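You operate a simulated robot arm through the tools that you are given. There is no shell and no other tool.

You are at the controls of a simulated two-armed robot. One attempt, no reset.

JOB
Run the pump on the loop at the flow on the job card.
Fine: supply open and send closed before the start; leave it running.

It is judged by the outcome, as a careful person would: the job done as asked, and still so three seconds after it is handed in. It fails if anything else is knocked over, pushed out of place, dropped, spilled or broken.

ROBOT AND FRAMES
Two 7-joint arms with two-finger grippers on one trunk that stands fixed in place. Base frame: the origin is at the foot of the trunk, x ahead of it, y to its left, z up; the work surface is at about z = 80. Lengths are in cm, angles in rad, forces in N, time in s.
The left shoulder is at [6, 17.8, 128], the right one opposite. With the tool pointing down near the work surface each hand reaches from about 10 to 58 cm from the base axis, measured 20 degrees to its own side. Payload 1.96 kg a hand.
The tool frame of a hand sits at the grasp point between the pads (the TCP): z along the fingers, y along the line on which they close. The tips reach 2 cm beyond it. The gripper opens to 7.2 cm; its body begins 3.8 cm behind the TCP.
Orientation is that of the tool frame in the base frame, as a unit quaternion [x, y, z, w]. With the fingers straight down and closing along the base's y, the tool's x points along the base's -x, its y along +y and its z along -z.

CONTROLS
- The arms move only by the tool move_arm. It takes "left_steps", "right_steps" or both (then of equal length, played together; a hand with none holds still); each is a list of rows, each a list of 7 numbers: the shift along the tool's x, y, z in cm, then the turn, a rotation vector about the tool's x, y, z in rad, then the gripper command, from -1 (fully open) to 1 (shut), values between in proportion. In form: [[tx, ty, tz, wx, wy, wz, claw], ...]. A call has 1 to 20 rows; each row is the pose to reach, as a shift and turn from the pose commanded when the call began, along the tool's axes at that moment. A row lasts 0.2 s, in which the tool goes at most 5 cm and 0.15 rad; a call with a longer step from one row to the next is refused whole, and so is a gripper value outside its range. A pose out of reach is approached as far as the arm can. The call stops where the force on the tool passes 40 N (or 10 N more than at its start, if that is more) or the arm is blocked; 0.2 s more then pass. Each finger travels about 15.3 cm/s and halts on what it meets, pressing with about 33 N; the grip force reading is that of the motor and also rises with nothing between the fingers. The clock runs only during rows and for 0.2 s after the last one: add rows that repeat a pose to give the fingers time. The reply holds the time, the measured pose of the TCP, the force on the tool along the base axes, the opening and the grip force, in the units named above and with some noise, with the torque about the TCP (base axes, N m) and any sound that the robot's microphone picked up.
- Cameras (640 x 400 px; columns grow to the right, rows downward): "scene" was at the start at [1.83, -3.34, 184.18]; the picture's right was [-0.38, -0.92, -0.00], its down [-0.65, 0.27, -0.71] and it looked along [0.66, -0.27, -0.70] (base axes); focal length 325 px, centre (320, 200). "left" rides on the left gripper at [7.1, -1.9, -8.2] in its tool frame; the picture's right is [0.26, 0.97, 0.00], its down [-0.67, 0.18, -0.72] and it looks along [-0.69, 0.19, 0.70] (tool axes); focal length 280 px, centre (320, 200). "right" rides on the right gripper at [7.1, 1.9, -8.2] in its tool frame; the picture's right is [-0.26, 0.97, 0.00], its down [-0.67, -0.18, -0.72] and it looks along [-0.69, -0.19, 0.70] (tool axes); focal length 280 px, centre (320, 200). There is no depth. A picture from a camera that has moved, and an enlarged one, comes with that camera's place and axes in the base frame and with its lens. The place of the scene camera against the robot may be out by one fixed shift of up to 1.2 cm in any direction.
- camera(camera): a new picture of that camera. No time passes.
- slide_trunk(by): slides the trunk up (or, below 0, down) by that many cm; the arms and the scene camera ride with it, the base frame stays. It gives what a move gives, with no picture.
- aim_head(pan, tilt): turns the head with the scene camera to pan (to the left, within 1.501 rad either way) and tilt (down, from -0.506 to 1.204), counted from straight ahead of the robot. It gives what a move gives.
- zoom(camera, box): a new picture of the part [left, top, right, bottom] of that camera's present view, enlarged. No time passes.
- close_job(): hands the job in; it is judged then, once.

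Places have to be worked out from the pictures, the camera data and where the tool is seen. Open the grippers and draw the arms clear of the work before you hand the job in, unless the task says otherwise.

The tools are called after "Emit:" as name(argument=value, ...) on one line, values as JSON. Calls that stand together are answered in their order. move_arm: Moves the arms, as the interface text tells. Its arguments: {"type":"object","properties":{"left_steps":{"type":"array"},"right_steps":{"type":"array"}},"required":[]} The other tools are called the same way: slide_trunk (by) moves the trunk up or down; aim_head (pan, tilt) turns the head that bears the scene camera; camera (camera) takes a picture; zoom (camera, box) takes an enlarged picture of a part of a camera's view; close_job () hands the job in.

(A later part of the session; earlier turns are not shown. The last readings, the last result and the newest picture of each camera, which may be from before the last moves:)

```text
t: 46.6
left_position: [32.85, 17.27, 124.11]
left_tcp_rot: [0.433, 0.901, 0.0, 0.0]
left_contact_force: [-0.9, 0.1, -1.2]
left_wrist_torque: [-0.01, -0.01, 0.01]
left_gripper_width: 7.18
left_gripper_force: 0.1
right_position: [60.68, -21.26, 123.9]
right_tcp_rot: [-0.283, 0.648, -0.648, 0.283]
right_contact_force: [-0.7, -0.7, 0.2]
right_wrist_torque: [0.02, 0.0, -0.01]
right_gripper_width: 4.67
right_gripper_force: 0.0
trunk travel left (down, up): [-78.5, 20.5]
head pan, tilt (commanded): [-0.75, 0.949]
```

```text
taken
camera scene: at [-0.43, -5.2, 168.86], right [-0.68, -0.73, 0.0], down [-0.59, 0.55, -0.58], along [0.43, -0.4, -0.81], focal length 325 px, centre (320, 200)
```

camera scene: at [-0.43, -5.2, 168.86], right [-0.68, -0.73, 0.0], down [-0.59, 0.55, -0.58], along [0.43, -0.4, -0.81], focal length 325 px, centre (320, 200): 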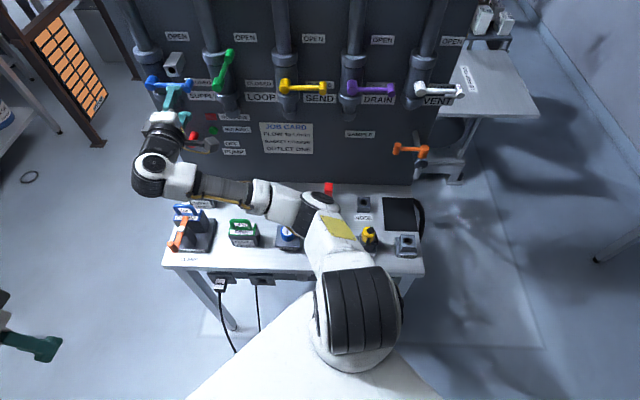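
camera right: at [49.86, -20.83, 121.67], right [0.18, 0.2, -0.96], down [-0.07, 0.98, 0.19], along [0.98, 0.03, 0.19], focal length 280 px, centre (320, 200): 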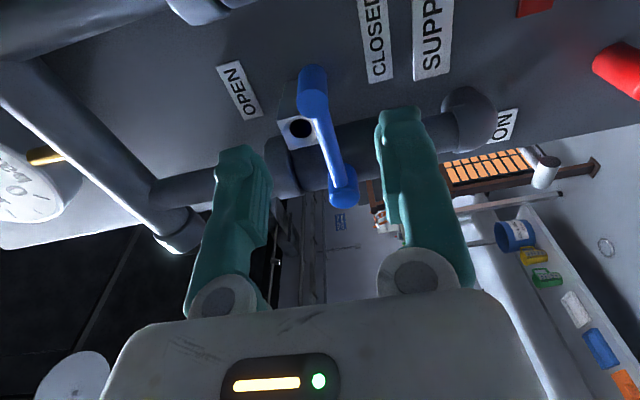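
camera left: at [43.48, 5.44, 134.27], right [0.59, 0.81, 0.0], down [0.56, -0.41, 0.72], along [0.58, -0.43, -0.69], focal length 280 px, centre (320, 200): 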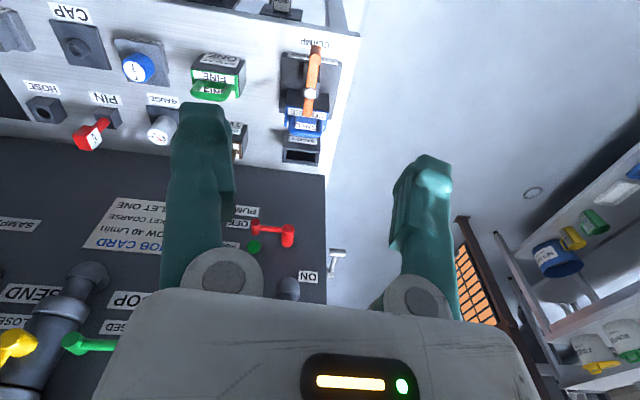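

Supply knob is ~5 cm ahead; the lock box with the pin hole is empty and sits behind (n≈70). I nudge up 0.3 cm, advance with fingers above/below, and close to the loose cage.

Emit:
move_arm(right_steps=[[0.3, -0.3, 1.3, 0, 0, 0, -0.3], [0.3, -0.3, 2.6, 0, 0, 0, -0.3], [0.3, -0.3, 3.9, 0, 0, 0, -0.3], [0.3, -0.3, 5, 0, 0, 0, -0.3], [0.3, -0.3, 5, 0, 0, 0, -0.3]])

Emit:
camera(camera="right")

```text
t: 47.9
left_position: [32.87, 17.27, 124.12]
left_tcp_rot: [0.433, 0.901, 0.0, -0.001]
left_contact_force: [-0.4, -0.6, 0.2]
left_wrist_torque: [0.03, 0.03, -0.04]
left_gripper_width: 7.22
left_gripper_force: 0.0
right_position: [64.13, -24.79, 124.08]
right_tcp_rot: [-0.284, 0.648, -0.647, 0.285]
right_contact_force: [-0.4, -0.1, 0.0]
right_wrist_torque: [-0.01, 0.0, -0.05]
right_gripper_width: 4.68
right_gripper_force: 0.0
trunk travel left (down, up): [-78.5, 20.5]
head pan, tilt (commanded): [-0.75, 0.949]
```

```text
taken
camera right: at [53.23, -24.28, 121.98], right [0.18, 0.19, -0.96], down [-0.07, 0.98, 0.18], along [0.98, 0.03, 0.19], focal length 280 px, centre (320, 200)
```

right: 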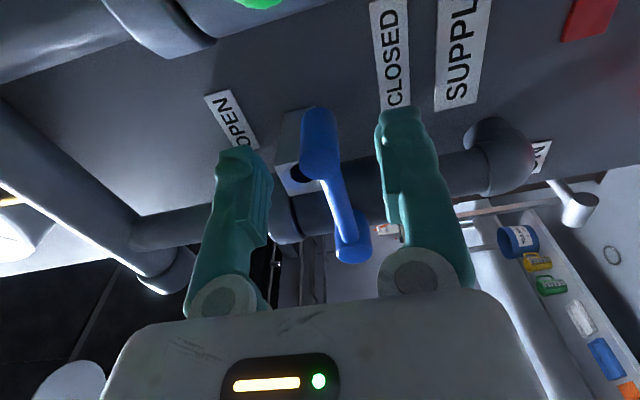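

Knob is centred. I close to the cage, back off 0.3 cm for clearance from the lock box, and swing the supply lever up through 45°.

Emit:
move_arm(right_steps=[[0, 0, -0.3, 0, 0, 0, 0.33], [0, 0, -0.3, 0, 0, 0, 0.33], [-0.07, -1.045, -0.3, 0, 0, -0.131, 0.33], [-0.27, -2.07, -0.3, 0, 0, -0.262, 0.33], [-0.61, -3.06, -0.3, 0, 0, -0.393, 0.33], [-1.07, -4.0, -0.3, 0, 0, -0.524, 0.33], [-1.66, -4.87, -0.3, 0, 0, -0.655, 0.33], [-2.34, -5.66, -0.3, 0, 0, -0.785, 0.33]])

Emit:
camera(camera="right")

```text
t: 49.6
left_position: [32.88, 17.29, 124.14]
left_tcp_rot: [0.433, 0.902, -0.002, -0.001]
left_contact_force: [0.0, -0.2, 0.2]
left_wrist_torque: [0.02, -0.02, 0.01]
left_gripper_width: 7.19
left_gripper_force: 0.0
right_position: [65.26, -23.04, 129.67]
right_tcp_rot: [0.51, -0.491, 0.706, -0.014]
right_contact_force: [-0.9, -1.0, -1.4]
right_wrist_torque: [0.02, 0.03, 0.0]
right_gripper_width: 2.51
right_gripper_force: 0.7
trunk travel left (down, up): [-78.5, 20.5]
head pan, tilt (commanded): [-0.75, 0.949]
```

```text
taken
camera right: at [54.99, -21.96, 133.23], right [-0.34, -0.36, -0.87], down [-0.11, 0.93, -0.35], along [0.93, -0.02, -0.36], focal length 280 px, centre (320, 200)
```

right: 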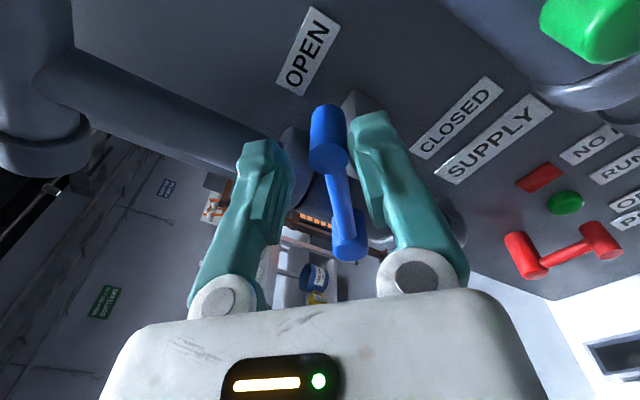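

Supply lever is at ~45° with negligible force. I swing the rest of the way to upright plus a touch to take out the slack.

Emit:
move_arm(right_steps=[[-0.07, -1.045, 0, 0, 0, -0.131, 0.33], [-0.27, -2.07, 0, 0, 0, -0.262, 0.33], [-0.61, -3.06, 0, 0, 0, -0.393, 0.33], [-1.07, -4.0, 0, 0, 0, -0.524, 0.33], [-1.66, -4.87, 0, 0, 0, -0.655, 0.33], [-2.34, -5.66, 0, 0, 0, -0.785, 0.33], [-2.64, -5.94, 0, 0, 0, -0.835, 0.33], [-2.64, -5.94, 0, 0, 0, -0.835, 0.33]])

Emit:
camera(camera="right")

Emit:
camera(camera="scene")

```text
t: 51.5
left_position: [32.92, 17.21, 124.06]
left_tcp_rot: [0.433, 0.902, 0.0, 0.0]
left_contact_force: [-0.3, 0.3, 1.8]
left_wrist_torque: [-0.01, -0.01, 0.0]
left_gripper_width: 7.22
left_gripper_force: 0.1
right_position: [69.55, -18.37, 131.99]
right_tcp_rot: [0.665, -0.242, 0.651, 0.274]
right_contact_force: [-1.2, -0.1, 0.5]
right_wrist_torque: [0.01, -0.01, -0.02]
right_gripper_width: 2.49
right_gripper_force: 0.4
trunk travel left (down, up): [-78.5, 20.5]
head pan, tilt (commanded): [-0.75, 0.949]
```

```text
taken
camera right: at [62.43, -13.91, 139.05], right [-0.66, -0.72, -0.21], down [-0.42, 0.6, -0.68], along [0.62, -0.36, -0.7], focal length 280 px, centre (320, 200)
```

right: 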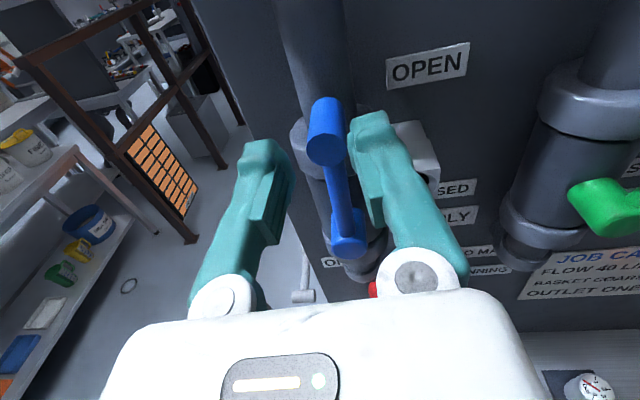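

```text
taken
camera scene: at [-0.42, -5.2, 168.86], right [-0.68, -0.73, 0.0], down [-0.59, 0.55, -0.58], along [0.43, -0.4, -0.81], focal length 325 px, centre (320, 200)
```

scene: 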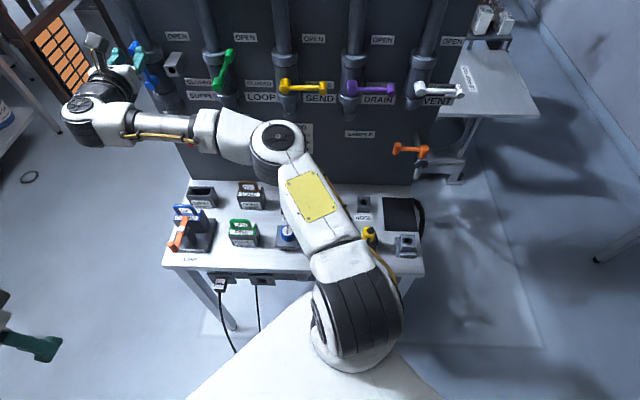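

Supply looks upright. I open the fingers and back out 6.5 cm, then check all the lever positions.

Emit:
move_arm(right_steps=[[0, 0, 0, 0, 0, 0, -0.3], [0, 0, 0, 0, 0, 0, -0.3], [0, 0, -1.6, 0, 0, 0, -0.3], [0, 0, -3.2, 0, 0, 0, -0.3], [0, 0, -4.8, 0, 0, 0, -0.3], [0, 0, -6.5, 0, 0, 0, -0.3]])

Emit:
zoom(camera="scene", box=[90, 0, 410, 200])

Emit:
camera(camera="right")

```text
t: 52.9
left_position: [32.82, 17.21, 124.05]
left_tcp_rot: [0.432, 0.902, -0.001, -0.001]
left_contact_force: [0.2, 0.1, -0.5]
left_wrist_torque: [0.01, -0.02, 0.04]
left_gripper_width: 7.2
left_gripper_force: 0.0
right_position: [64.68, -14.12, 132.05]
right_tcp_rot: [0.665, -0.242, 0.652, 0.273]
right_contact_force: [0.6, -0.6, 1.5]
right_wrist_torque: [0.02, -0.01, -0.01]
right_gripper_width: 4.69
right_gripper_force: 0.0
trunk travel left (down, up): [-78.5, 20.5]
head pan, tilt (commanded): [-0.75, 0.949]
```

```text
2.00 times, centred on (250, 100) of scene
camera zoom: at [-0.45, -5.11, 168.86], right [-0.68, -0.73, 0.0], down [-0.59, 0.55, -0.58], along [0.43, -0.4, -0.81], focal length 650 px, centre (460, 400)
```

zoom: 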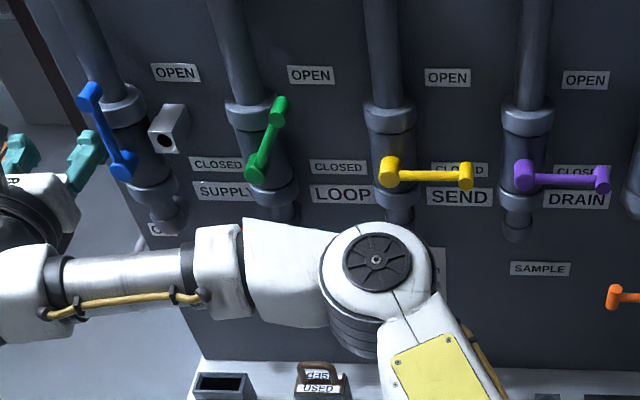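

```text
taken
camera right: at [57.61, -9.49, 139.05], right [-0.66, -0.72, -0.21], down [-0.42, 0.6, -0.68], along [0.62, -0.36, -0.7], focal length 280 px, centre (320, 200)
```

right: 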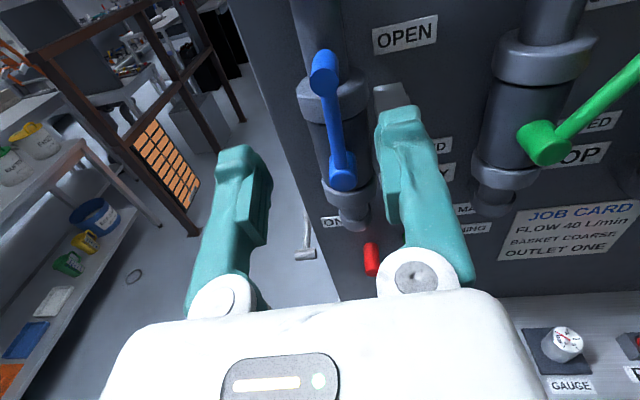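

Supply is upright and aligned with its pipe; loop ~60°, send closed. Now I bring the hand down in front of the pump lever with a 45° roll, staying at n≈58.

Emit:
move_arm(right_steps=[[-2.5, 0.95, 0.1, 0, 0, 0.104, -0.3], [-5.1, 1.9, 0.2, 0, 0, 0.209, -0.3], [-7.65, 2.83, 0.35, 0, 0, 0.313, -0.3], [-10.2, 3.77, 0.45, 0, 0, 0.418, -0.3], [-12.75, 4.7, 0.6, 0, 0, 0.522, -0.3], [-15.3, 5.65, 0.7, 0, 0, 0.626, -0.3], [-17.85, 6.6, 0.8, 0, 0, 0.731, -0.3], [-20.4, 7.54, 0.93, 0, 0, 0.835, -0.3], [-20.4, 7.54, 0.93, 0, 0, 0.835, -0.3]])

Emit:
camera(camera="right")

Emit:
camera(camera="scene")

```text
t: 54.9
left_position: [32.8, 17.23, 124.1]
left_tcp_rot: [0.433, 0.901, 0.0, 0.0]
left_contact_force: [0.0, -0.6, 0.7]
left_wrist_torque: [0.0, 0.0, -0.02]
left_gripper_width: 7.21
left_gripper_force: 0.1
right_position: [59.67, -20.74, 111.92]
right_tcp_rot: [0.51, -0.491, 0.706, -0.014]
right_contact_force: [-0.2, -0.1, 0.5]
right_wrist_torque: [0.0, 0.0, -0.04]
right_gripper_width: 4.67
right_gripper_force: 0.1
trunk travel left (down, up): [-78.5, 20.5]
head pan, tilt (commanded): [-0.75, 0.949]
```

```text
taken
camera right: at [49.44, -19.8, 115.4], right [-0.34, -0.36, -0.87], down [-0.11, 0.93, -0.35], along [0.93, -0.02, -0.35], focal length 280 px, centre (320, 200)
```

right: 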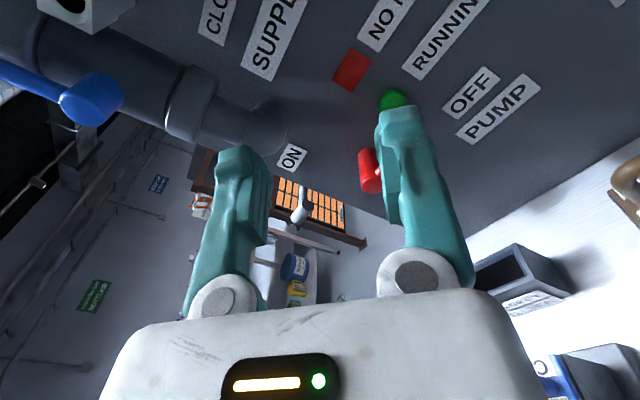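

```text
taken
camera scene: at [-0.41, -5.13, 168.86], right [-0.68, -0.73, 0.0], down [-0.59, 0.55, -0.58], along [0.43, -0.4, -0.81], focal length 325 px, centre (320, 200)
```

scene: 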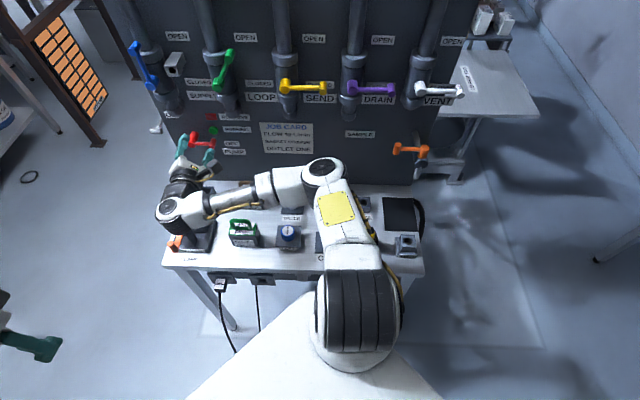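

The arm reaches well here. The strainer's coarse-basket handle stands up to about z≈97 near u≈−32, so I yaw the hand 0.4 rad to the left (wrist stays right, clear of it) while lowering to z≈102.5 to look at the pump lever.

Emit:
move_arm(right_steps=[[-0.8, 1.85, 0.6, 0.057, -0.057, 0, -0.3], [-1.6, 3.7, 1.2, 0.113, -0.113, 0, -0.3], [-2.4, 5.55, 1.8, 0.17, -0.17, 0, -0.3], [-3.2, 7.4, 2.5, 0.226, -0.226, 0, -0.3], [-4.03, 9.26, 3.1, 0.283, -0.283, 0, -0.3], [-4.03, 9.26, 3.1, 0.283, -0.283, 0, -0.3]])

Emit:
camera(camera="right")

Emit:
camera(camera="scene")

```text
t: 56.2
left_position: [32.9, 17.31, 124.08]
left_tcp_rot: [0.433, 0.901, -0.001, -0.001]
left_contact_force: [0.1, 0.5, 0.2]
left_wrist_torque: [0.0, -0.02, 0.0]
left_gripper_width: 7.2
left_gripper_force: 0.0
right_position: [59.47, -25.83, 102.61]
right_tcp_rot: [0.597, -0.379, 0.69, -0.155]
right_contact_force: [-0.7, 0.2, -0.2]
right_wrist_torque: [0.03, 0.01, -0.01]
right_gripper_width: 4.68
right_gripper_force: 0.1
trunk travel left (down, up): [-78.5, 20.5]
head pan, tilt (commanded): [-0.75, 0.949]
```

```text
taken
camera right: at [49.51, -28.77, 106.1], right [-0.17, -0.47, -0.87], down [-0.47, 0.81, -0.35], along [0.87, 0.35, -0.36], focal length 280 px, centre (320, 200)
```

right: 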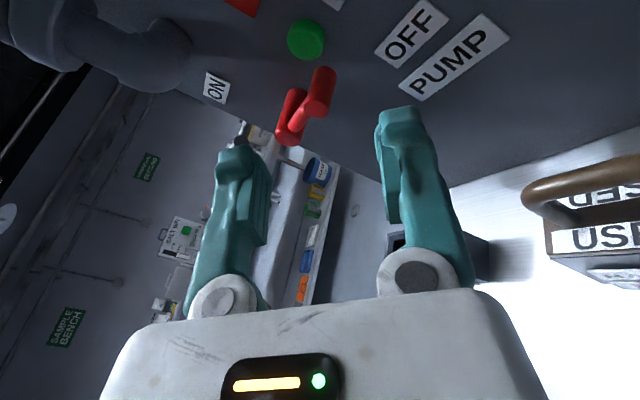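

```text
taken
camera scene: at [-0.39, -5.12, 168.86], right [-0.68, -0.73, 0.0], down [-0.59, 0.55, -0.58], along [0.43, -0.4, -0.81], focal length 325 px, centre (320, 200)
```

scene: 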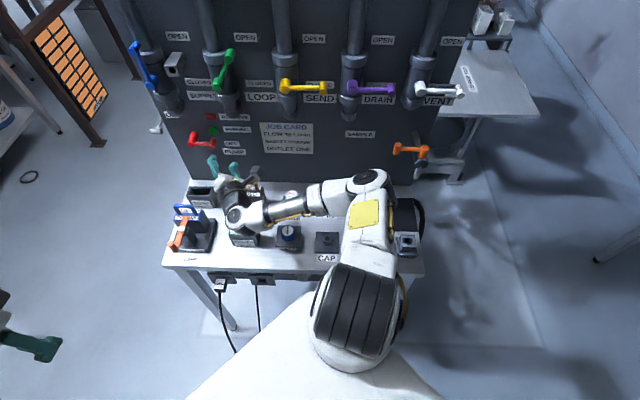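

Emit:
zoom(camera="right", box=[180, 0, 420, 160])

Emit:
zoom(camera="scene", box=[150, 100, 310, 260])

```text
2.50 times, centred on (300, 80) of right
camera zoom: at [49.51, -28.77, 106.1], right [-0.17, -0.47, -0.87], down [-0.47, 0.81, -0.35], along [0.87, 0.35, -0.36], focal length 701 px, centre (370, 500)
```

zoom: 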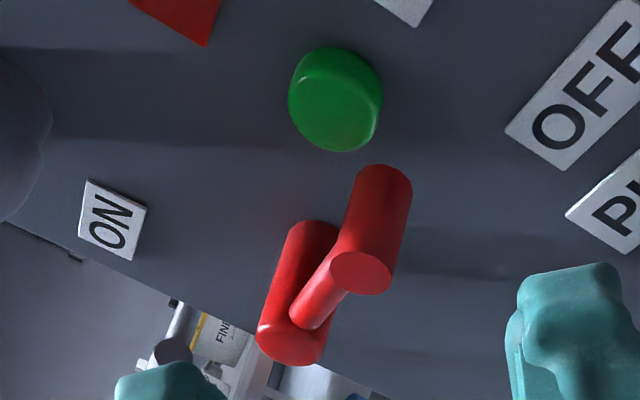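

```text
2.50 times, centred on (230, 180) of scene
camera zoom: at [-0.39, -5.12, 168.86], right [-0.68, -0.73, 0.0], down [-0.59, 0.55, -0.58], along [0.43, -0.4, -0.81], focal length 813 px, centre (545, 250)
```

zoom: 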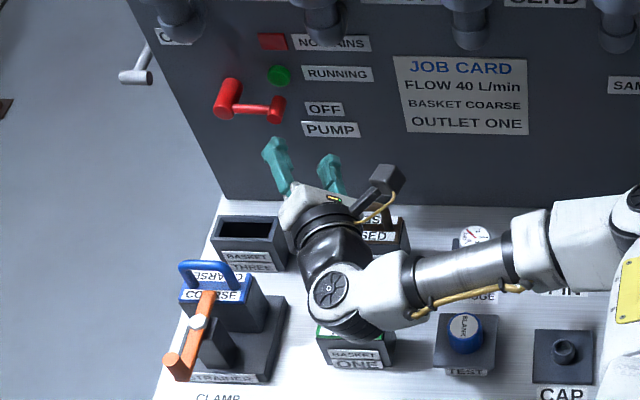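

Knob face estimated near n≈69.9, u≈−27.6, z≈101.4, lever ≈5–6 cm long. I advance most of the way (stopping ~4 cm short) and re-check.

Emit:
move_arm(right_steps=[[-0.6, -0.2, 1.6, 0, 0, 0, -0.3], [-1.3, -0.4, 3.2, 0, 0, 0, -0.3], [-1.9, -0.6, 4.8, 0, 0, 0, -0.3], [-2.54, -0.84, 6.4, 0, 0, 0, -0.3], [-2.54, -0.84, 6.4, 0, 0, 0, -0.3]])

Emit:
camera(camera="right")

Emit:
zoom(camera="scene", box=[150, 100, 310, 260])

```text
t: 57.5
left_position: [32.84, 17.23, 124.03]
left_tcp_rot: [0.433, 0.901, 0.001, 0.0]
left_contact_force: [-1.1, -0.2, 0.2]
left_wrist_torque: [0.02, 0.01, -0.02]
left_gripper_width: 7.2
left_gripper_force: 0.2
right_position: [66.08, -25.67, 101.53]
right_tcp_rot: [0.596, -0.38, 0.69, -0.156]
right_contact_force: [-0.6, 0.4, 0.3]
right_wrist_torque: [-0.02, 0.0, -0.01]
right_gripper_width: 4.68
right_gripper_force: 0.1
trunk travel left (down, up): [-78.5, 20.5]
head pan, tilt (commanded): [-0.75, 0.949]
```

```text
taken
camera right: at [56.28, -28.75, 105.01], right [-0.17, -0.47, -0.87], down [-0.47, 0.81, -0.35], along [0.87, 0.35, -0.35], focal length 280 px, centre (320, 200)
```

right: 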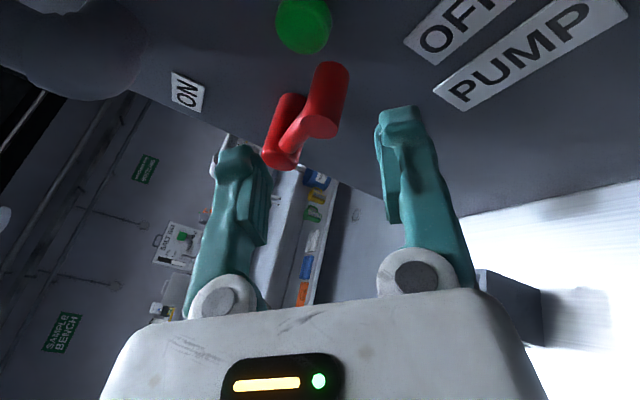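

```text
2.50 times, centred on (230, 180) of scene
camera zoom: at [-0.45, -5.19, 168.86], right [-0.68, -0.73, 0.0], down [-0.59, 0.55, -0.58], along [0.43, -0.4, -0.81], focal length 813 px, centre (545, 250)
```

zoom: 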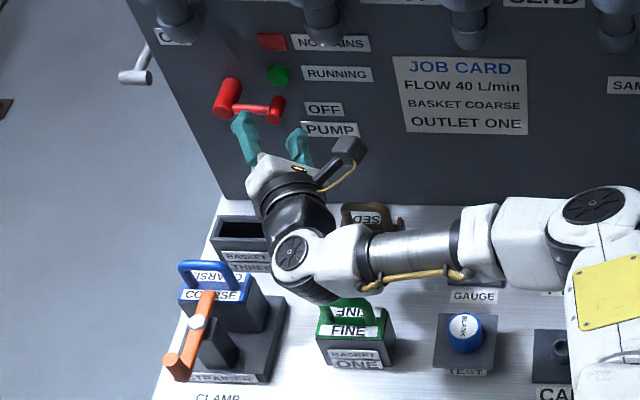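

Emit:
zoom(camera="right", box=[180, 20, 420, 180])

```text
2.50 times, centred on (300, 100) of right
camera zoom: at [56.28, -28.75, 105.01], right [-0.17, -0.47, -0.87], down [-0.47, 0.81, -0.35], along [0.87, 0.35, -0.35], focal length 701 px, centre (370, 450)
```

zoom: 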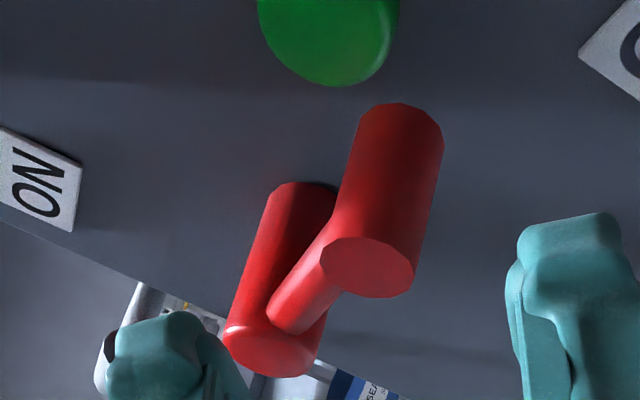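

Comparing knob sizes puts it ~4.7 cm ahead of the TCP (n≈70, u≈−28.3, z≈101.4). I move in and narrow the fingers to ~3.2 cm around it.

Emit:
move_arm(right_steps=[[-0.15, -0.15, 1.5, 0, 0, 0, -0.3], [-0.3, -0.3, 3, 0, 0, 0, -0.3], [-0.3, -0.3, 4.2, 0, 0, 0, -0.3], [-0.3, -0.3, 4.2, 0, 0, 0, -0.3]])

Emit:
camera(camera="right")

```text
t: 58.5
left_position: [32.76, 17.27, 124.17]
left_tcp_rot: [0.433, 0.901, -0.001, 0.0]
left_contact_force: [0.1, 0.5, -0.5]
left_wrist_torque: [-0.01, 0.0, 0.01]
left_gripper_width: 7.21
left_gripper_force: 0.1
right_position: [70.38, -26.9, 101.4]
right_tcp_rot: [0.597, -0.38, 0.69, -0.155]
right_contact_force: [-0.7, 0.1, 0.8]
right_wrist_torque: [-0.02, -0.05, -0.04]
right_gripper_width: 4.69
right_gripper_force: 0.1
trunk travel left (down, up): [-78.5, 20.5]
head pan, tilt (commanded): [-0.75, 0.949]
```

```text
taken
camera right: at [60.43, -29.89, 105.0], right [-0.17, -0.47, -0.87], down [-0.47, 0.81, -0.35], along [0.87, 0.35, -0.35], focal length 280 px, centre (320, 200)
```

right: 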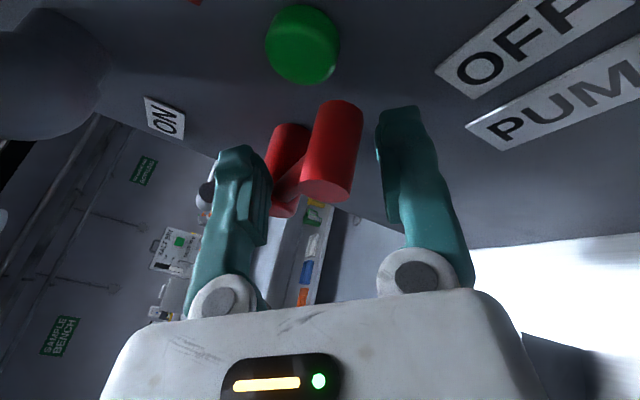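

The knob is centred right at the TCP. I narrow the fingers and swing the pump lever up through ~45°.

Emit:
move_arm(right_steps=[[0, 0, 0, 0, 0, 0, 0.03], [0, 0, 0, 0, 0, 0, 0.03], [0.69, -0.83, 0.04, 0, 0, -0.098, 0.03], [1.22, -1.76, 0.16, 0, 0, -0.196, 0.03], [1.56, -2.76, 0.36, 0, 0, -0.295, 0.08], [1.7, -3.8, 0.63, 0, 0, -0.393, 0.14], [1.7, -3.8, 0.63, 0, 0, -0.393, 0.2]])

Emit:
camera(camera="right")

Emit:
zoom(camera="scene", box=[150, 60, 310, 220])

```text
t: 60.0
left_position: [33.0, 17.43, 124.14]
left_tcp_rot: [0.433, 0.901, -0.001, -0.002]
left_contact_force: [0.0, 0.0, -0.2]
left_wrist_torque: [0.01, -0.02, -0.02]
left_gripper_width: 7.2
left_gripper_force: 0.0
right_position: [71.38, -25.59, 105.17]
right_tcp_rot: [0.66, -0.255, 0.706, -0.017]
right_contact_force: [0.9, -0.3, -1.6]
right_wrist_torque: [0.05, -0.02, 0.04]
right_gripper_width: 2.92
right_gripper_force: 0.4
trunk travel left (down, up): [-78.5, 20.5]
head pan, tilt (commanded): [-0.75, 0.949]
```

```text
taken
camera right: at [62.18, -26.97, 110.88], right [-0.27, -0.74, -0.61], down [-0.53, 0.64, -0.55], along [0.8, 0.18, -0.57], focal length 280 px, centre (320, 200)
```

right: 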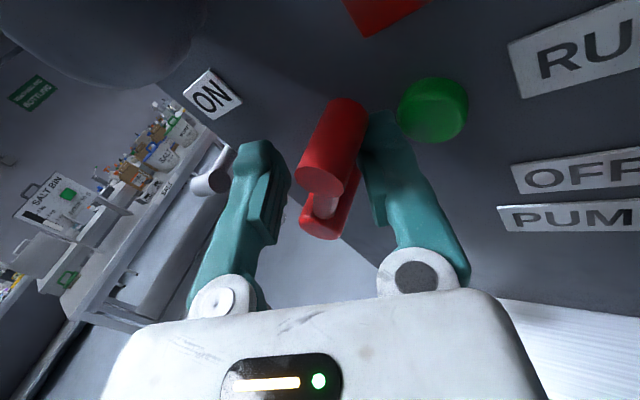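

```text
2.50 times, centred on (230, 140) of scene
camera zoom: at [-0.33, -5.21, 168.86], right [-0.68, -0.73, 0.0], down [-0.59, 0.55, -0.58], along [0.43, -0.4, -0.81], focal length 813 px, centre (545, 350)
```

zoom: 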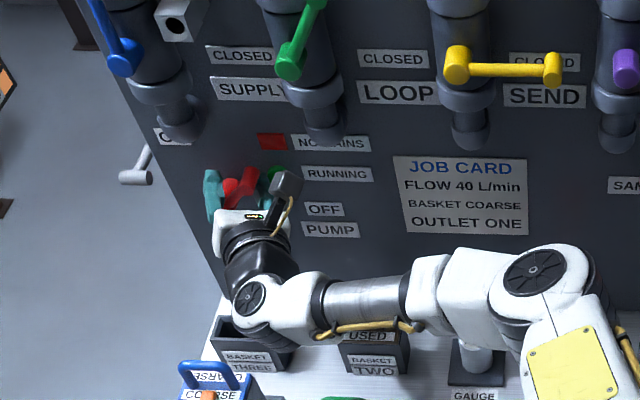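

Lever is ~40° up, low force. I continue to vertical with slight overshoot for the slack.

Emit:
move_arm(right_steps=[[0.34, -0.97, 0.32, 0, 0, -0.098, 0.25], [0.47, -1.97, 0.69, 0, 0, -0.196, 0.3], [0.4, -2.97, 1.1, 0, 0, -0.295, 0.33], [0.12, -3.93, 1.51, 0, 0, -0.393, 0.33], [0.12, -3.93, 1.51, 0, 0, -0.393, 0.33]])

Emit:
camera(camera="right")

Emit:
camera(camera="scene")

```text
t: 61.2
left_position: [33.21, 17.0, 123.95]
left_tcp_rot: [0.432, 0.902, 0.0, -0.003]
left_contact_force: [0.9, 0.4, -0.3]
left_wrist_torque: [-0.04, 0.05, 0.03]
left_gripper_width: 7.19
left_gripper_force: 0.0
right_position: [74.4, -23.02, 106.43]
right_tcp_rot: [0.699, -0.124, 0.694, 0.121]
right_contact_force: [3.5, -14.0, -24.0]
right_wrist_torque: [0.6, 0.07, 0.0]
right_gripper_width: 3.24
right_gripper_force: 6.3
trunk travel left (down, up): [-78.5, 20.5]
head pan, tilt (commanded): [-0.75, 0.949]
```

```text
taken
camera right: at [66.06, -22.0, 113.35], right [-0.33, -0.91, -0.26], down [-0.61, 0.42, -0.67], along [0.72, -0.06, -0.7], focal length 280 px, centre (320, 200)
```

right: 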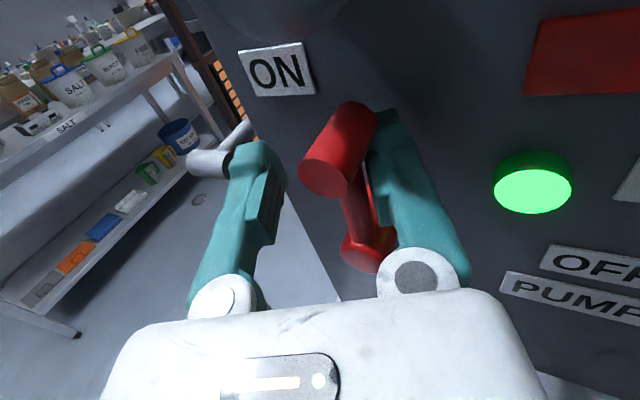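

```text
taken
camera scene: at [0.13, -5.61, 168.81], right [-0.68, -0.73, 0.0], down [-0.6, 0.56, -0.58], along [0.42, -0.4, -0.82], focal length 325 px, centre (320, 200)
```

scene: 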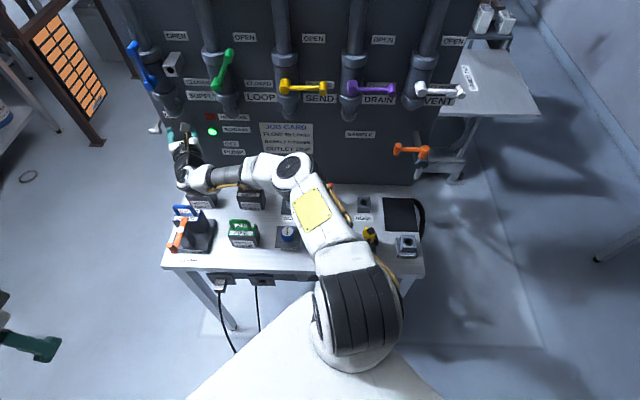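

The RUNNING lamp is lit – the pump is on. There's some residual force from the grip, so I open the fingers in place and read again.

Emit:
move_arm(right_steps=[[0, 0, 0, 0, 0, 0, -0.1], [0, 0, 0, 0, 0, 0, -0.2], [0, 0, 0, 0, 0, 0, -0.2]])

Emit:
camera(camera="right")

```text
t: 62.0
left_position: [33.38, 17.26, 123.94]
left_tcp_rot: [0.433, 0.901, -0.001, -0.003]
left_contact_force: [-0.1, -0.2, 0.8]
left_wrist_torque: [0.0, 0.05, 0.0]
left_gripper_width: 7.19
left_gripper_force: 0.0
right_position: [74.37, -22.66, 106.38]
right_tcp_rot: [0.699, -0.122, 0.694, 0.121]
right_contact_force: [3.4, 0.9, -28.3]
right_wrist_torque: [0.74, 0.03, 0.12]
right_gripper_width: 4.19
right_gripper_force: 0.0
trunk travel left (down, up): [-78.5, 20.5]
head pan, tilt (commanded): [-0.75, 0.949]
```

```text
taken
camera right: at [66.15, -21.66, 113.38], right [-0.33, -0.91, -0.26], down [-0.62, 0.42, -0.67], along [0.72, -0.06, -0.7], focal length 280 px, centre (320, 200)
```

right: 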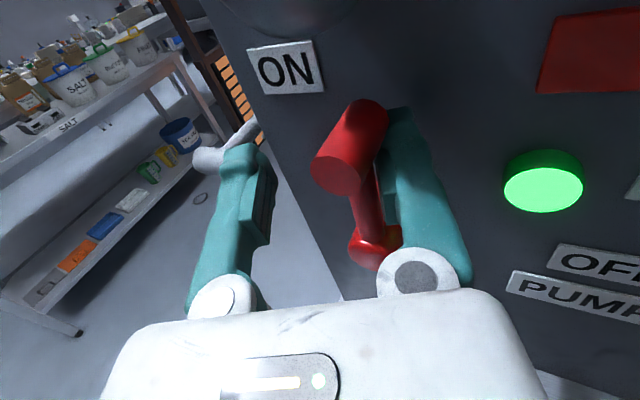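

The pump stays on; the remaining 28 N is straight down on the right finger, i.e. it is nudging the underside of the supply pipe end. I drop 0.7 cm and then back out along the panel normal.

Emit:
move_arm(right_steps=[[-0.4, 0, 0, 0, 0, 0, -0.2], [-0.8, 0, 0, 0, 0, 0, -0.2], [-0.8, -0.3, -0.7, 0, 0, 0, -0.2], [-0.8, -0.6, -1.4, 0, 0, 0, -0.2], [-0.8, -1.2, -2.8, 0, 0, 0, -0.2], [-0.8, -1.8, -4.2, 0, 0, 0, -0.2], [-0.8, -2.3, -5.5, 0, 0, 0, -0.2]])

Emit:
camera(camera="right")

Emit:
camera(camera="scene")

```text
t: 63.6
left_position: [32.8, 17.27, 124.15]
left_tcp_rot: [0.433, 0.901, -0.001, 0.0]
left_contact_force: [-1.0, -0.6, -0.3]
left_wrist_torque: [-0.01, -0.02, -0.01]
left_gripper_width: 7.17
left_gripper_force: 0.1
right_position: [69.55, -18.79, 106.24]
right_tcp_rot: [0.697, -0.123, 0.696, 0.121]
right_contact_force: [-0.3, 0.4, -0.2]
right_wrist_torque: [0.01, -0.01, 0.01]
right_gripper_width: 4.34
right_gripper_force: 0.0
trunk travel left (down, up): [-78.5, 20.5]
head pan, tilt (commanded): [-0.75, 0.949]
```

```text
taken
camera right: at [61.26, -17.59, 113.1], right [-0.33, -0.91, -0.26], down [-0.61, 0.42, -0.67], along [0.72, -0.06, -0.69], focal length 280 px, centre (320, 200)
```

right: 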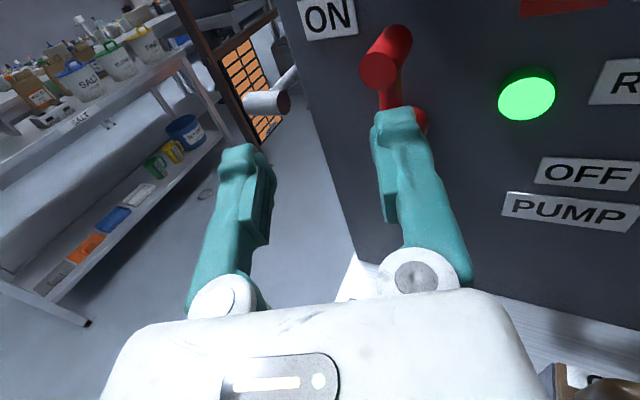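

```text
taken
camera scene: at [-0.44, -5.19, 168.86], right [-0.68, -0.73, 0.0], down [-0.59, 0.55, -0.58], along [0.43, -0.4, -0.81], focal length 325 px, centre (320, 200)
```

scene: 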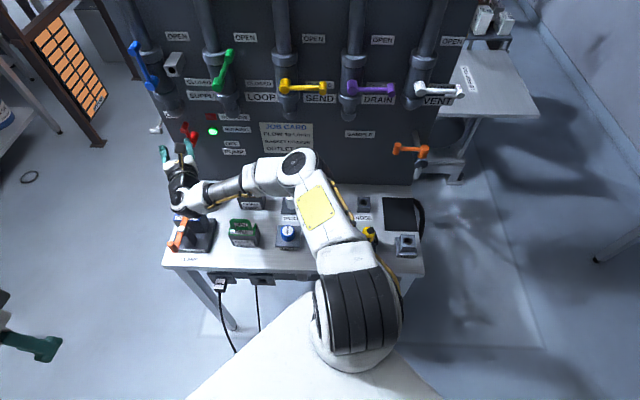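

Free of contact and the pump is running. Now I look up at the rotameter to read the flow.

Emit:
aim_head(pan=-0.75, tilt=0.3)

Emit:
camera(camera="scene")

Emit:
zoom(camera="scene", box=[230, 20, 390, 180])

```text
t: 64.7
left_position: [32.94, 17.27, 124.02]
left_tcp_rot: [0.433, 0.901, -0.001, -0.001]
left_contact_force: [-0.2, 0.1, 1.0]
left_wrist_torque: [0.02, -0.01, -0.02]
left_gripper_width: 7.17
left_gripper_force: 0.1
right_position: [69.55, -18.8, 106.18]
right_tcp_rot: [0.697, -0.122, 0.696, 0.121]
right_contact_force: [-0.9, -0.3, 0.6]
right_wrist_torque: [0.0, 0.0, -0.02]
right_gripper_width: 4.31
right_gripper_force: 0.0
trunk travel left (down, up): [-78.5, 20.5]
head pan, tilt (commanded): [-0.75, 0.3]
```

```text
taken
camera scene: at [1.11, -6.58, 174.44], right [-0.68, -0.73, 0.0], down [-0.22, 0.2, -0.95], along [0.7, -0.65, -0.3], focal length 325 px, centre (320, 200)
```

scene: 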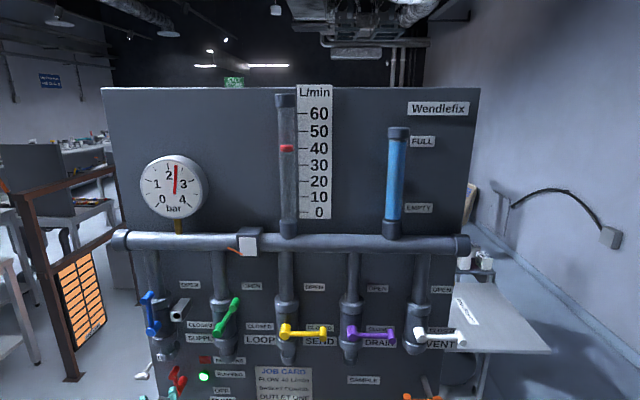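

```text
2.50 times, centred on (310, 100) of scene
camera zoom: at [1.11, -6.58, 174.44], right [-0.68, -0.73, 0.0], down [-0.22, 0.2, -0.95], along [0.7, -0.65, -0.3], focal length 813 px, centre (345, 450)
```

zoom: 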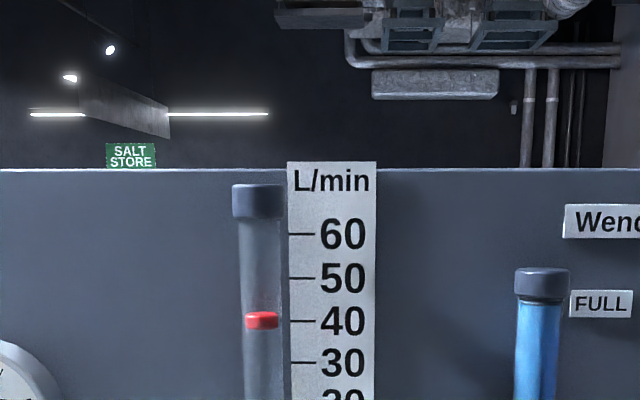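

The float already sits very close to 40. I zoom in tightly to read it more exactly.

Emit:
zoom(camera="scene", box=[270, 105, 334, 185])

Emit:
zoom(camera="scene", box=[140, 270, 300, 400])

```text
5.00 times, centred on (302, 145) of scene
camera zoom: at [1.11, -6.58, 174.44], right [-0.68, -0.73, 0.0], down [-0.22, 0.2, -0.95], along [0.7, -0.65, -0.3], focal length 1626 px, centre (410, 475)
```

zoom: 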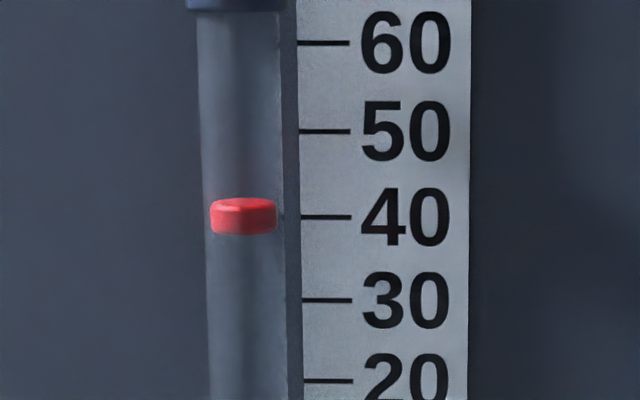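

```text
3.08 times, centred on (220, 335) of scene
camera zoom: at [1.11, -6.58, 174.44], right [-0.68, -0.73, 0.0], down [-0.22, 0.2, -0.95], along [0.7, -0.65, -0.3], focal length 1001 px, centre (628, -215)
```

zoom: 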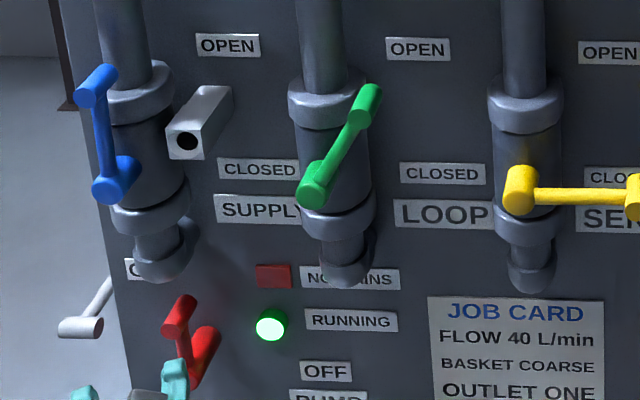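

Apparent reading is 40 (float centre level with the mark), but I'm viewing from ~10 cm above so there may be ~1–2 L/min parallax. I withdraw the right hand away from the levers and up, so I can then lower the head to float height and re-read.

Emit:
move_arm(right_steps=[[0, -0.12, -2.8, 0, 0, 0, -0.2], [0, -0.24, -5.7, 0, 0, 0, -0.2], [0, -0.35, -8.5, 0, 0, 0, -0.2], [3.1, 1.6, -9.3, -0.057, 0, 0, -0.2], [6.3, 3.6, -10.2, -0.114, 0, 0, -0.2], [9.4, 5.6, -11, -0.171, 0, 0, -0.2], [12.6, 7.6, -11.9, -0.229, 0, 0, -0.2], [15.7, 9.5, -12.7, -0.286, 0, 0, -0.2], [18.9, 11.5, -13.5, -0.343, 0, 0, -0.2], [22, 13.5, -14.4, -0.4, 0, 0, -0.2]])

Emit:
camera(camera="scene")

Emit:
zoom(camera="scene", box=[270, 105, 334, 185])

Emit:
camera(camera="right")

```text
t: 66.9
left_position: [32.79, 17.25, 124.17]
left_tcp_rot: [0.433, 0.902, 0.0, 0.0]
left_contact_force: [-1.2, 0.1, 0.5]
left_wrist_torque: [0.03, -0.01, -0.01]
left_gripper_width: 7.19
left_gripper_force: 0.0
right_position: [51.36, -26.8, 127.99]
right_tcp_rot: [0.658, -0.258, 0.658, 0.258]
right_contact_force: [-0.3, 0.2, 0.5]
right_wrist_torque: [0.04, 0.0, 0.02]
right_gripper_width: 4.32
right_gripper_force: 0.1
trunk travel left (down, up): [-78.5, 20.5]
head pan, tilt (commanded): [-0.75, 0.3]
```

```text
taken
camera scene: at [1.01, -6.62, 174.45], right [-0.68, -0.73, 0.0], down [-0.22, 0.2, -0.96], along [0.7, -0.65, -0.3], focal length 325 px, centre (320, 200)
```

scene: 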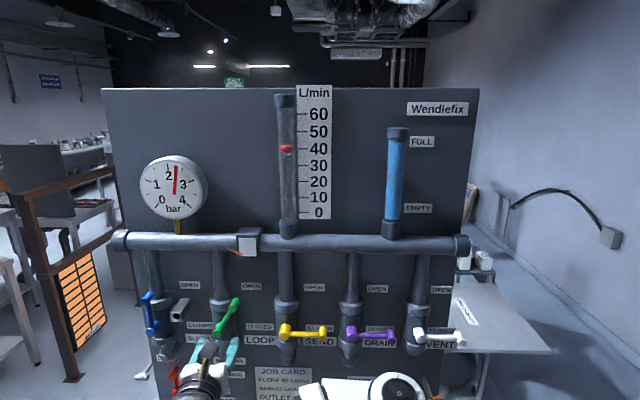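

```text
5.00 times, centred on (302, 145) of scene
camera zoom: at [1.01, -6.62, 174.45], right [-0.68, -0.73, 0.0], down [-0.22, 0.2, -0.96], along [0.7, -0.65, -0.3], focal length 1626 px, centre (410, 475)
```

zoom: 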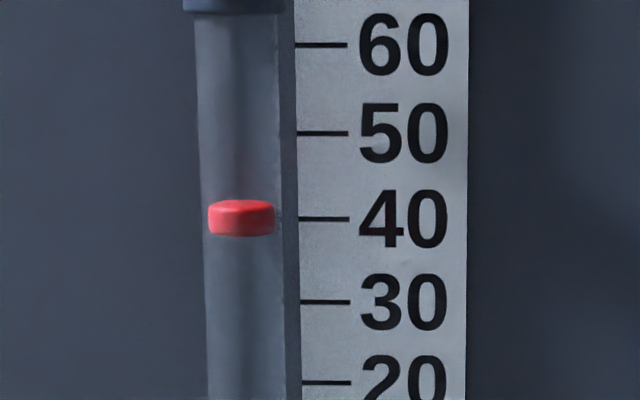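

```text
taken
camera right: at [44.14, -22.47, 135.04], right [-0.66, -0.71, -0.26], down [-0.4, 0.62, -0.67], along [0.64, -0.34, -0.69], focal length 280 px, centre (320, 200)
```

right: 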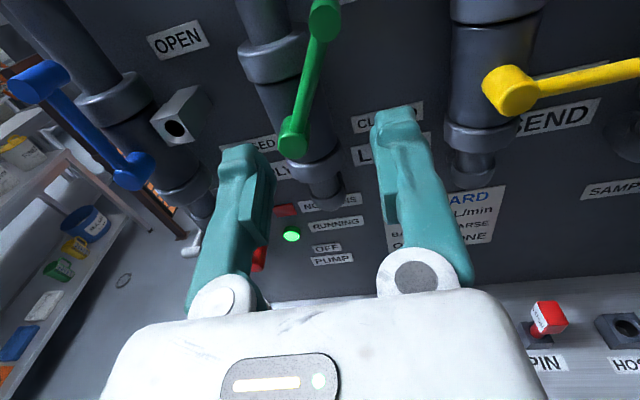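

Steady at 40. To remove parallax I lower the trunk 9 cm (hand is free at n≈56, z→119) so the camera is level with the float.

Emit:
slide_trunk(by=-9)

Emit:
camera(camera="scene")

Emit:
zoom(camera="scene", box=[270, 60, 334, 140])

```text
t: 68.1
left_position: [32.81, 17.35, 115.15]
left_tcp_rot: [0.432, 0.902, 0.0, 0.0]
left_contact_force: [-0.2, -0.5, -0.2]
left_wrist_torque: [-0.01, -0.02, 0.01]
left_gripper_width: 7.21
left_gripper_force: 0.1
right_position: [51.54, -26.85, 118.97]
right_tcp_rot: [0.659, -0.258, 0.658, 0.256]
right_contact_force: [0.6, -0.2, 0.2]
right_wrist_torque: [-0.02, 0.01, -0.02]
right_gripper_width: 4.32
right_gripper_force: 0.1
trunk travel left (down, up): [-69.5, 29.5]
head pan, tilt (commanded): [-0.75, 0.3]
```

```text
taken
camera scene: at [1.09, -6.57, 165.45], right [-0.68, -0.73, 0.0], down [-0.22, 0.2, -0.96], along [0.7, -0.65, -0.3], focal length 325 px, centre (320, 200)
```

scene: 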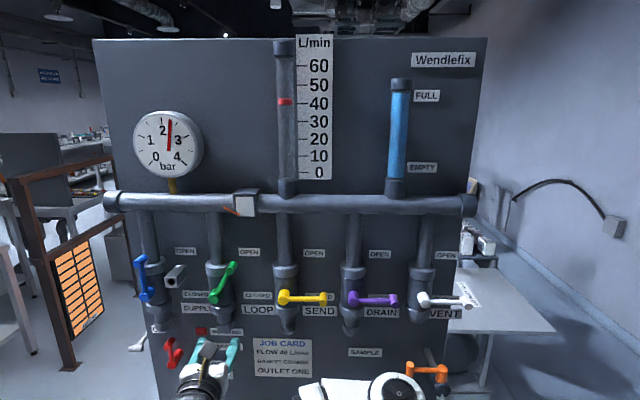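

```text
5.00 times, centred on (302, 100) of scene
camera zoom: at [1.09, -6.57, 165.45], right [-0.68, -0.73, 0.0], down [-0.22, 0.2, -0.96], along [0.7, -0.65, -0.3], focal length 1626 px, centre (410, 700)
```

zoom: 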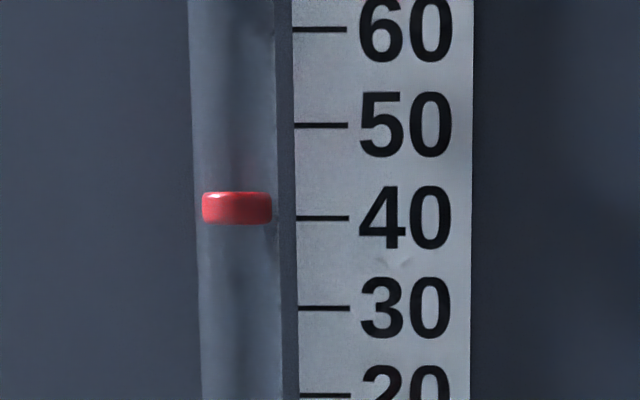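

Level view gives the float centre at ~41 (float spans ~39–43). I'll calibrate the parallax with one more camera height to pin the true value: raising the trunk 20 cm, arms in free space.

Emit:
slide_trunk(by=20)

Emit:
camera(camera="scene")

Emit:
zoom(camera="scene", box=[270, 150, 334, 230])

Emit:
zoom(camera="scene", box=[270, 190, 334, 270])

```text
t: 70.3
left_position: [32.83, 17.25, 135.12]
left_tcp_rot: [0.433, 0.901, 0.0, -0.001]
left_contact_force: [-0.3, 0.9, 0.4]
left_wrist_torque: [0.01, 0.0, -0.03]
left_gripper_width: 7.2
left_gripper_force: 0.1
right_position: [51.61, -26.8, 138.97]
right_tcp_rot: [0.659, -0.258, 0.658, 0.257]
right_contact_force: [0.4, -0.8, 0.1]
right_wrist_torque: [-0.03, 0.0, -0.01]
right_gripper_width: 4.33
right_gripper_force: 0.1
trunk travel left (down, up): [-89.5, 9.5]
head pan, tilt (commanded): [-0.75, 0.3]
```

```text
taken
camera scene: at [1.11, -6.58, 185.44], right [-0.68, -0.73, 0.0], down [-0.22, 0.2, -0.96], along [0.7, -0.65, -0.3], focal length 325 px, centre (320, 200)
```

scene: 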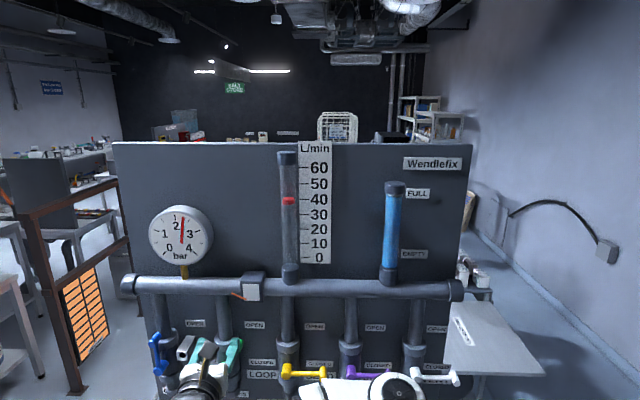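

```text
5.00 times, centred on (302, 190) of scene
camera zoom: at [1.11, -6.58, 185.44], right [-0.68, -0.73, 0.0], down [-0.22, 0.2, -0.96], along [0.7, -0.65, -0.3], focal length 1626 px, centre (410, 250)
```

zoom: 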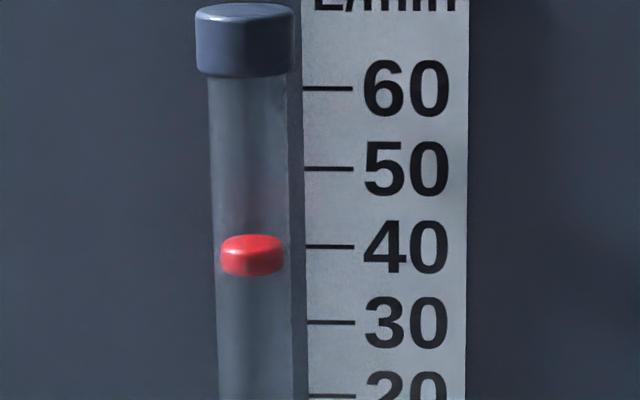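

```text
5.00 times, centred on (302, 230) of scene
camera zoom: at [1.11, -6.58, 185.44], right [-0.68, -0.73, 0.0], down [-0.22, 0.2, -0.96], along [0.7, -0.65, -0.3], focal length 1626 px, centre (410, 50)
```

zoom: 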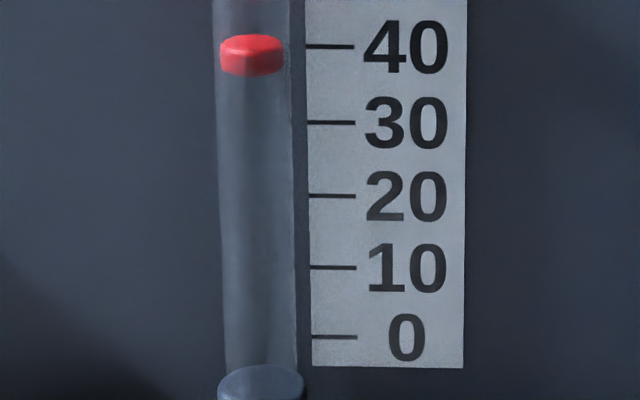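

Three camera heights fit a float true height of ~41 on the scale, and the float's zero position reads ~+0.5, so the flow is about 40.5 L/min and steady – good. Now I draw the right hand up and back from the panel, opening the gripper.

Emit:
move_arm(right_steps=[[3, 0, 0, 0, 0, 0, -0.4], [6, 0, -1, 0, 0, 0, -0.6], [9, 0, -2.5, 0, 0, 0, -0.8], [12, 0, -4, 0, 0, 0, -1], [15, 0, -6, 0, 0, 0, -1], [15, 0, -8, 0, 0, 0, -1]])

Emit:
camera(camera="scene")

```text
t: 71.7
left_position: [32.68, 17.33, 135.19]
left_tcp_rot: [0.433, 0.902, 0.0, 0.001]
left_contact_force: [-0.4, -0.3, 0.2]
left_wrist_torque: [-0.02, 0.02, 0.0]
left_gripper_width: 7.19
left_gripper_force: 0.1
right_position: [45.3, -21.15, 154.12]
right_tcp_rot: [0.658, -0.259, 0.658, 0.258]
right_contact_force: [-1.4, 1.6, 0.3]
right_wrist_torque: [-0.02, 0.01, -0.01]
right_gripper_width: 7.22
right_gripper_force: 0.1
trunk travel left (down, up): [-89.5, 9.5]
head pan, tilt (commanded): [-0.75, 0.3]
```

```text
taken
camera scene: at [0.89, -6.46, 185.45], right [-0.68, -0.73, 0.0], down [-0.22, 0.2, -0.96], along [0.7, -0.65, -0.29], focal length 325 px, centre (320, 200)
```

scene: 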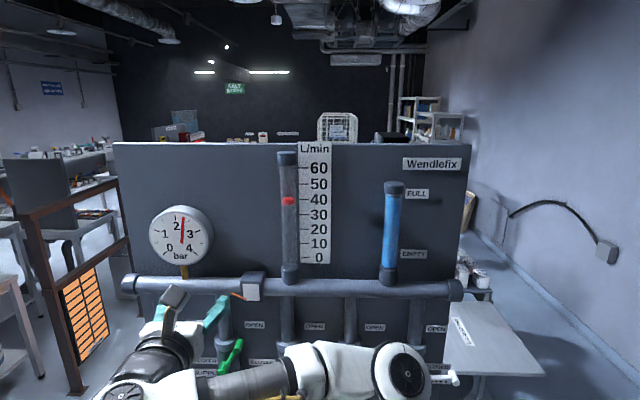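

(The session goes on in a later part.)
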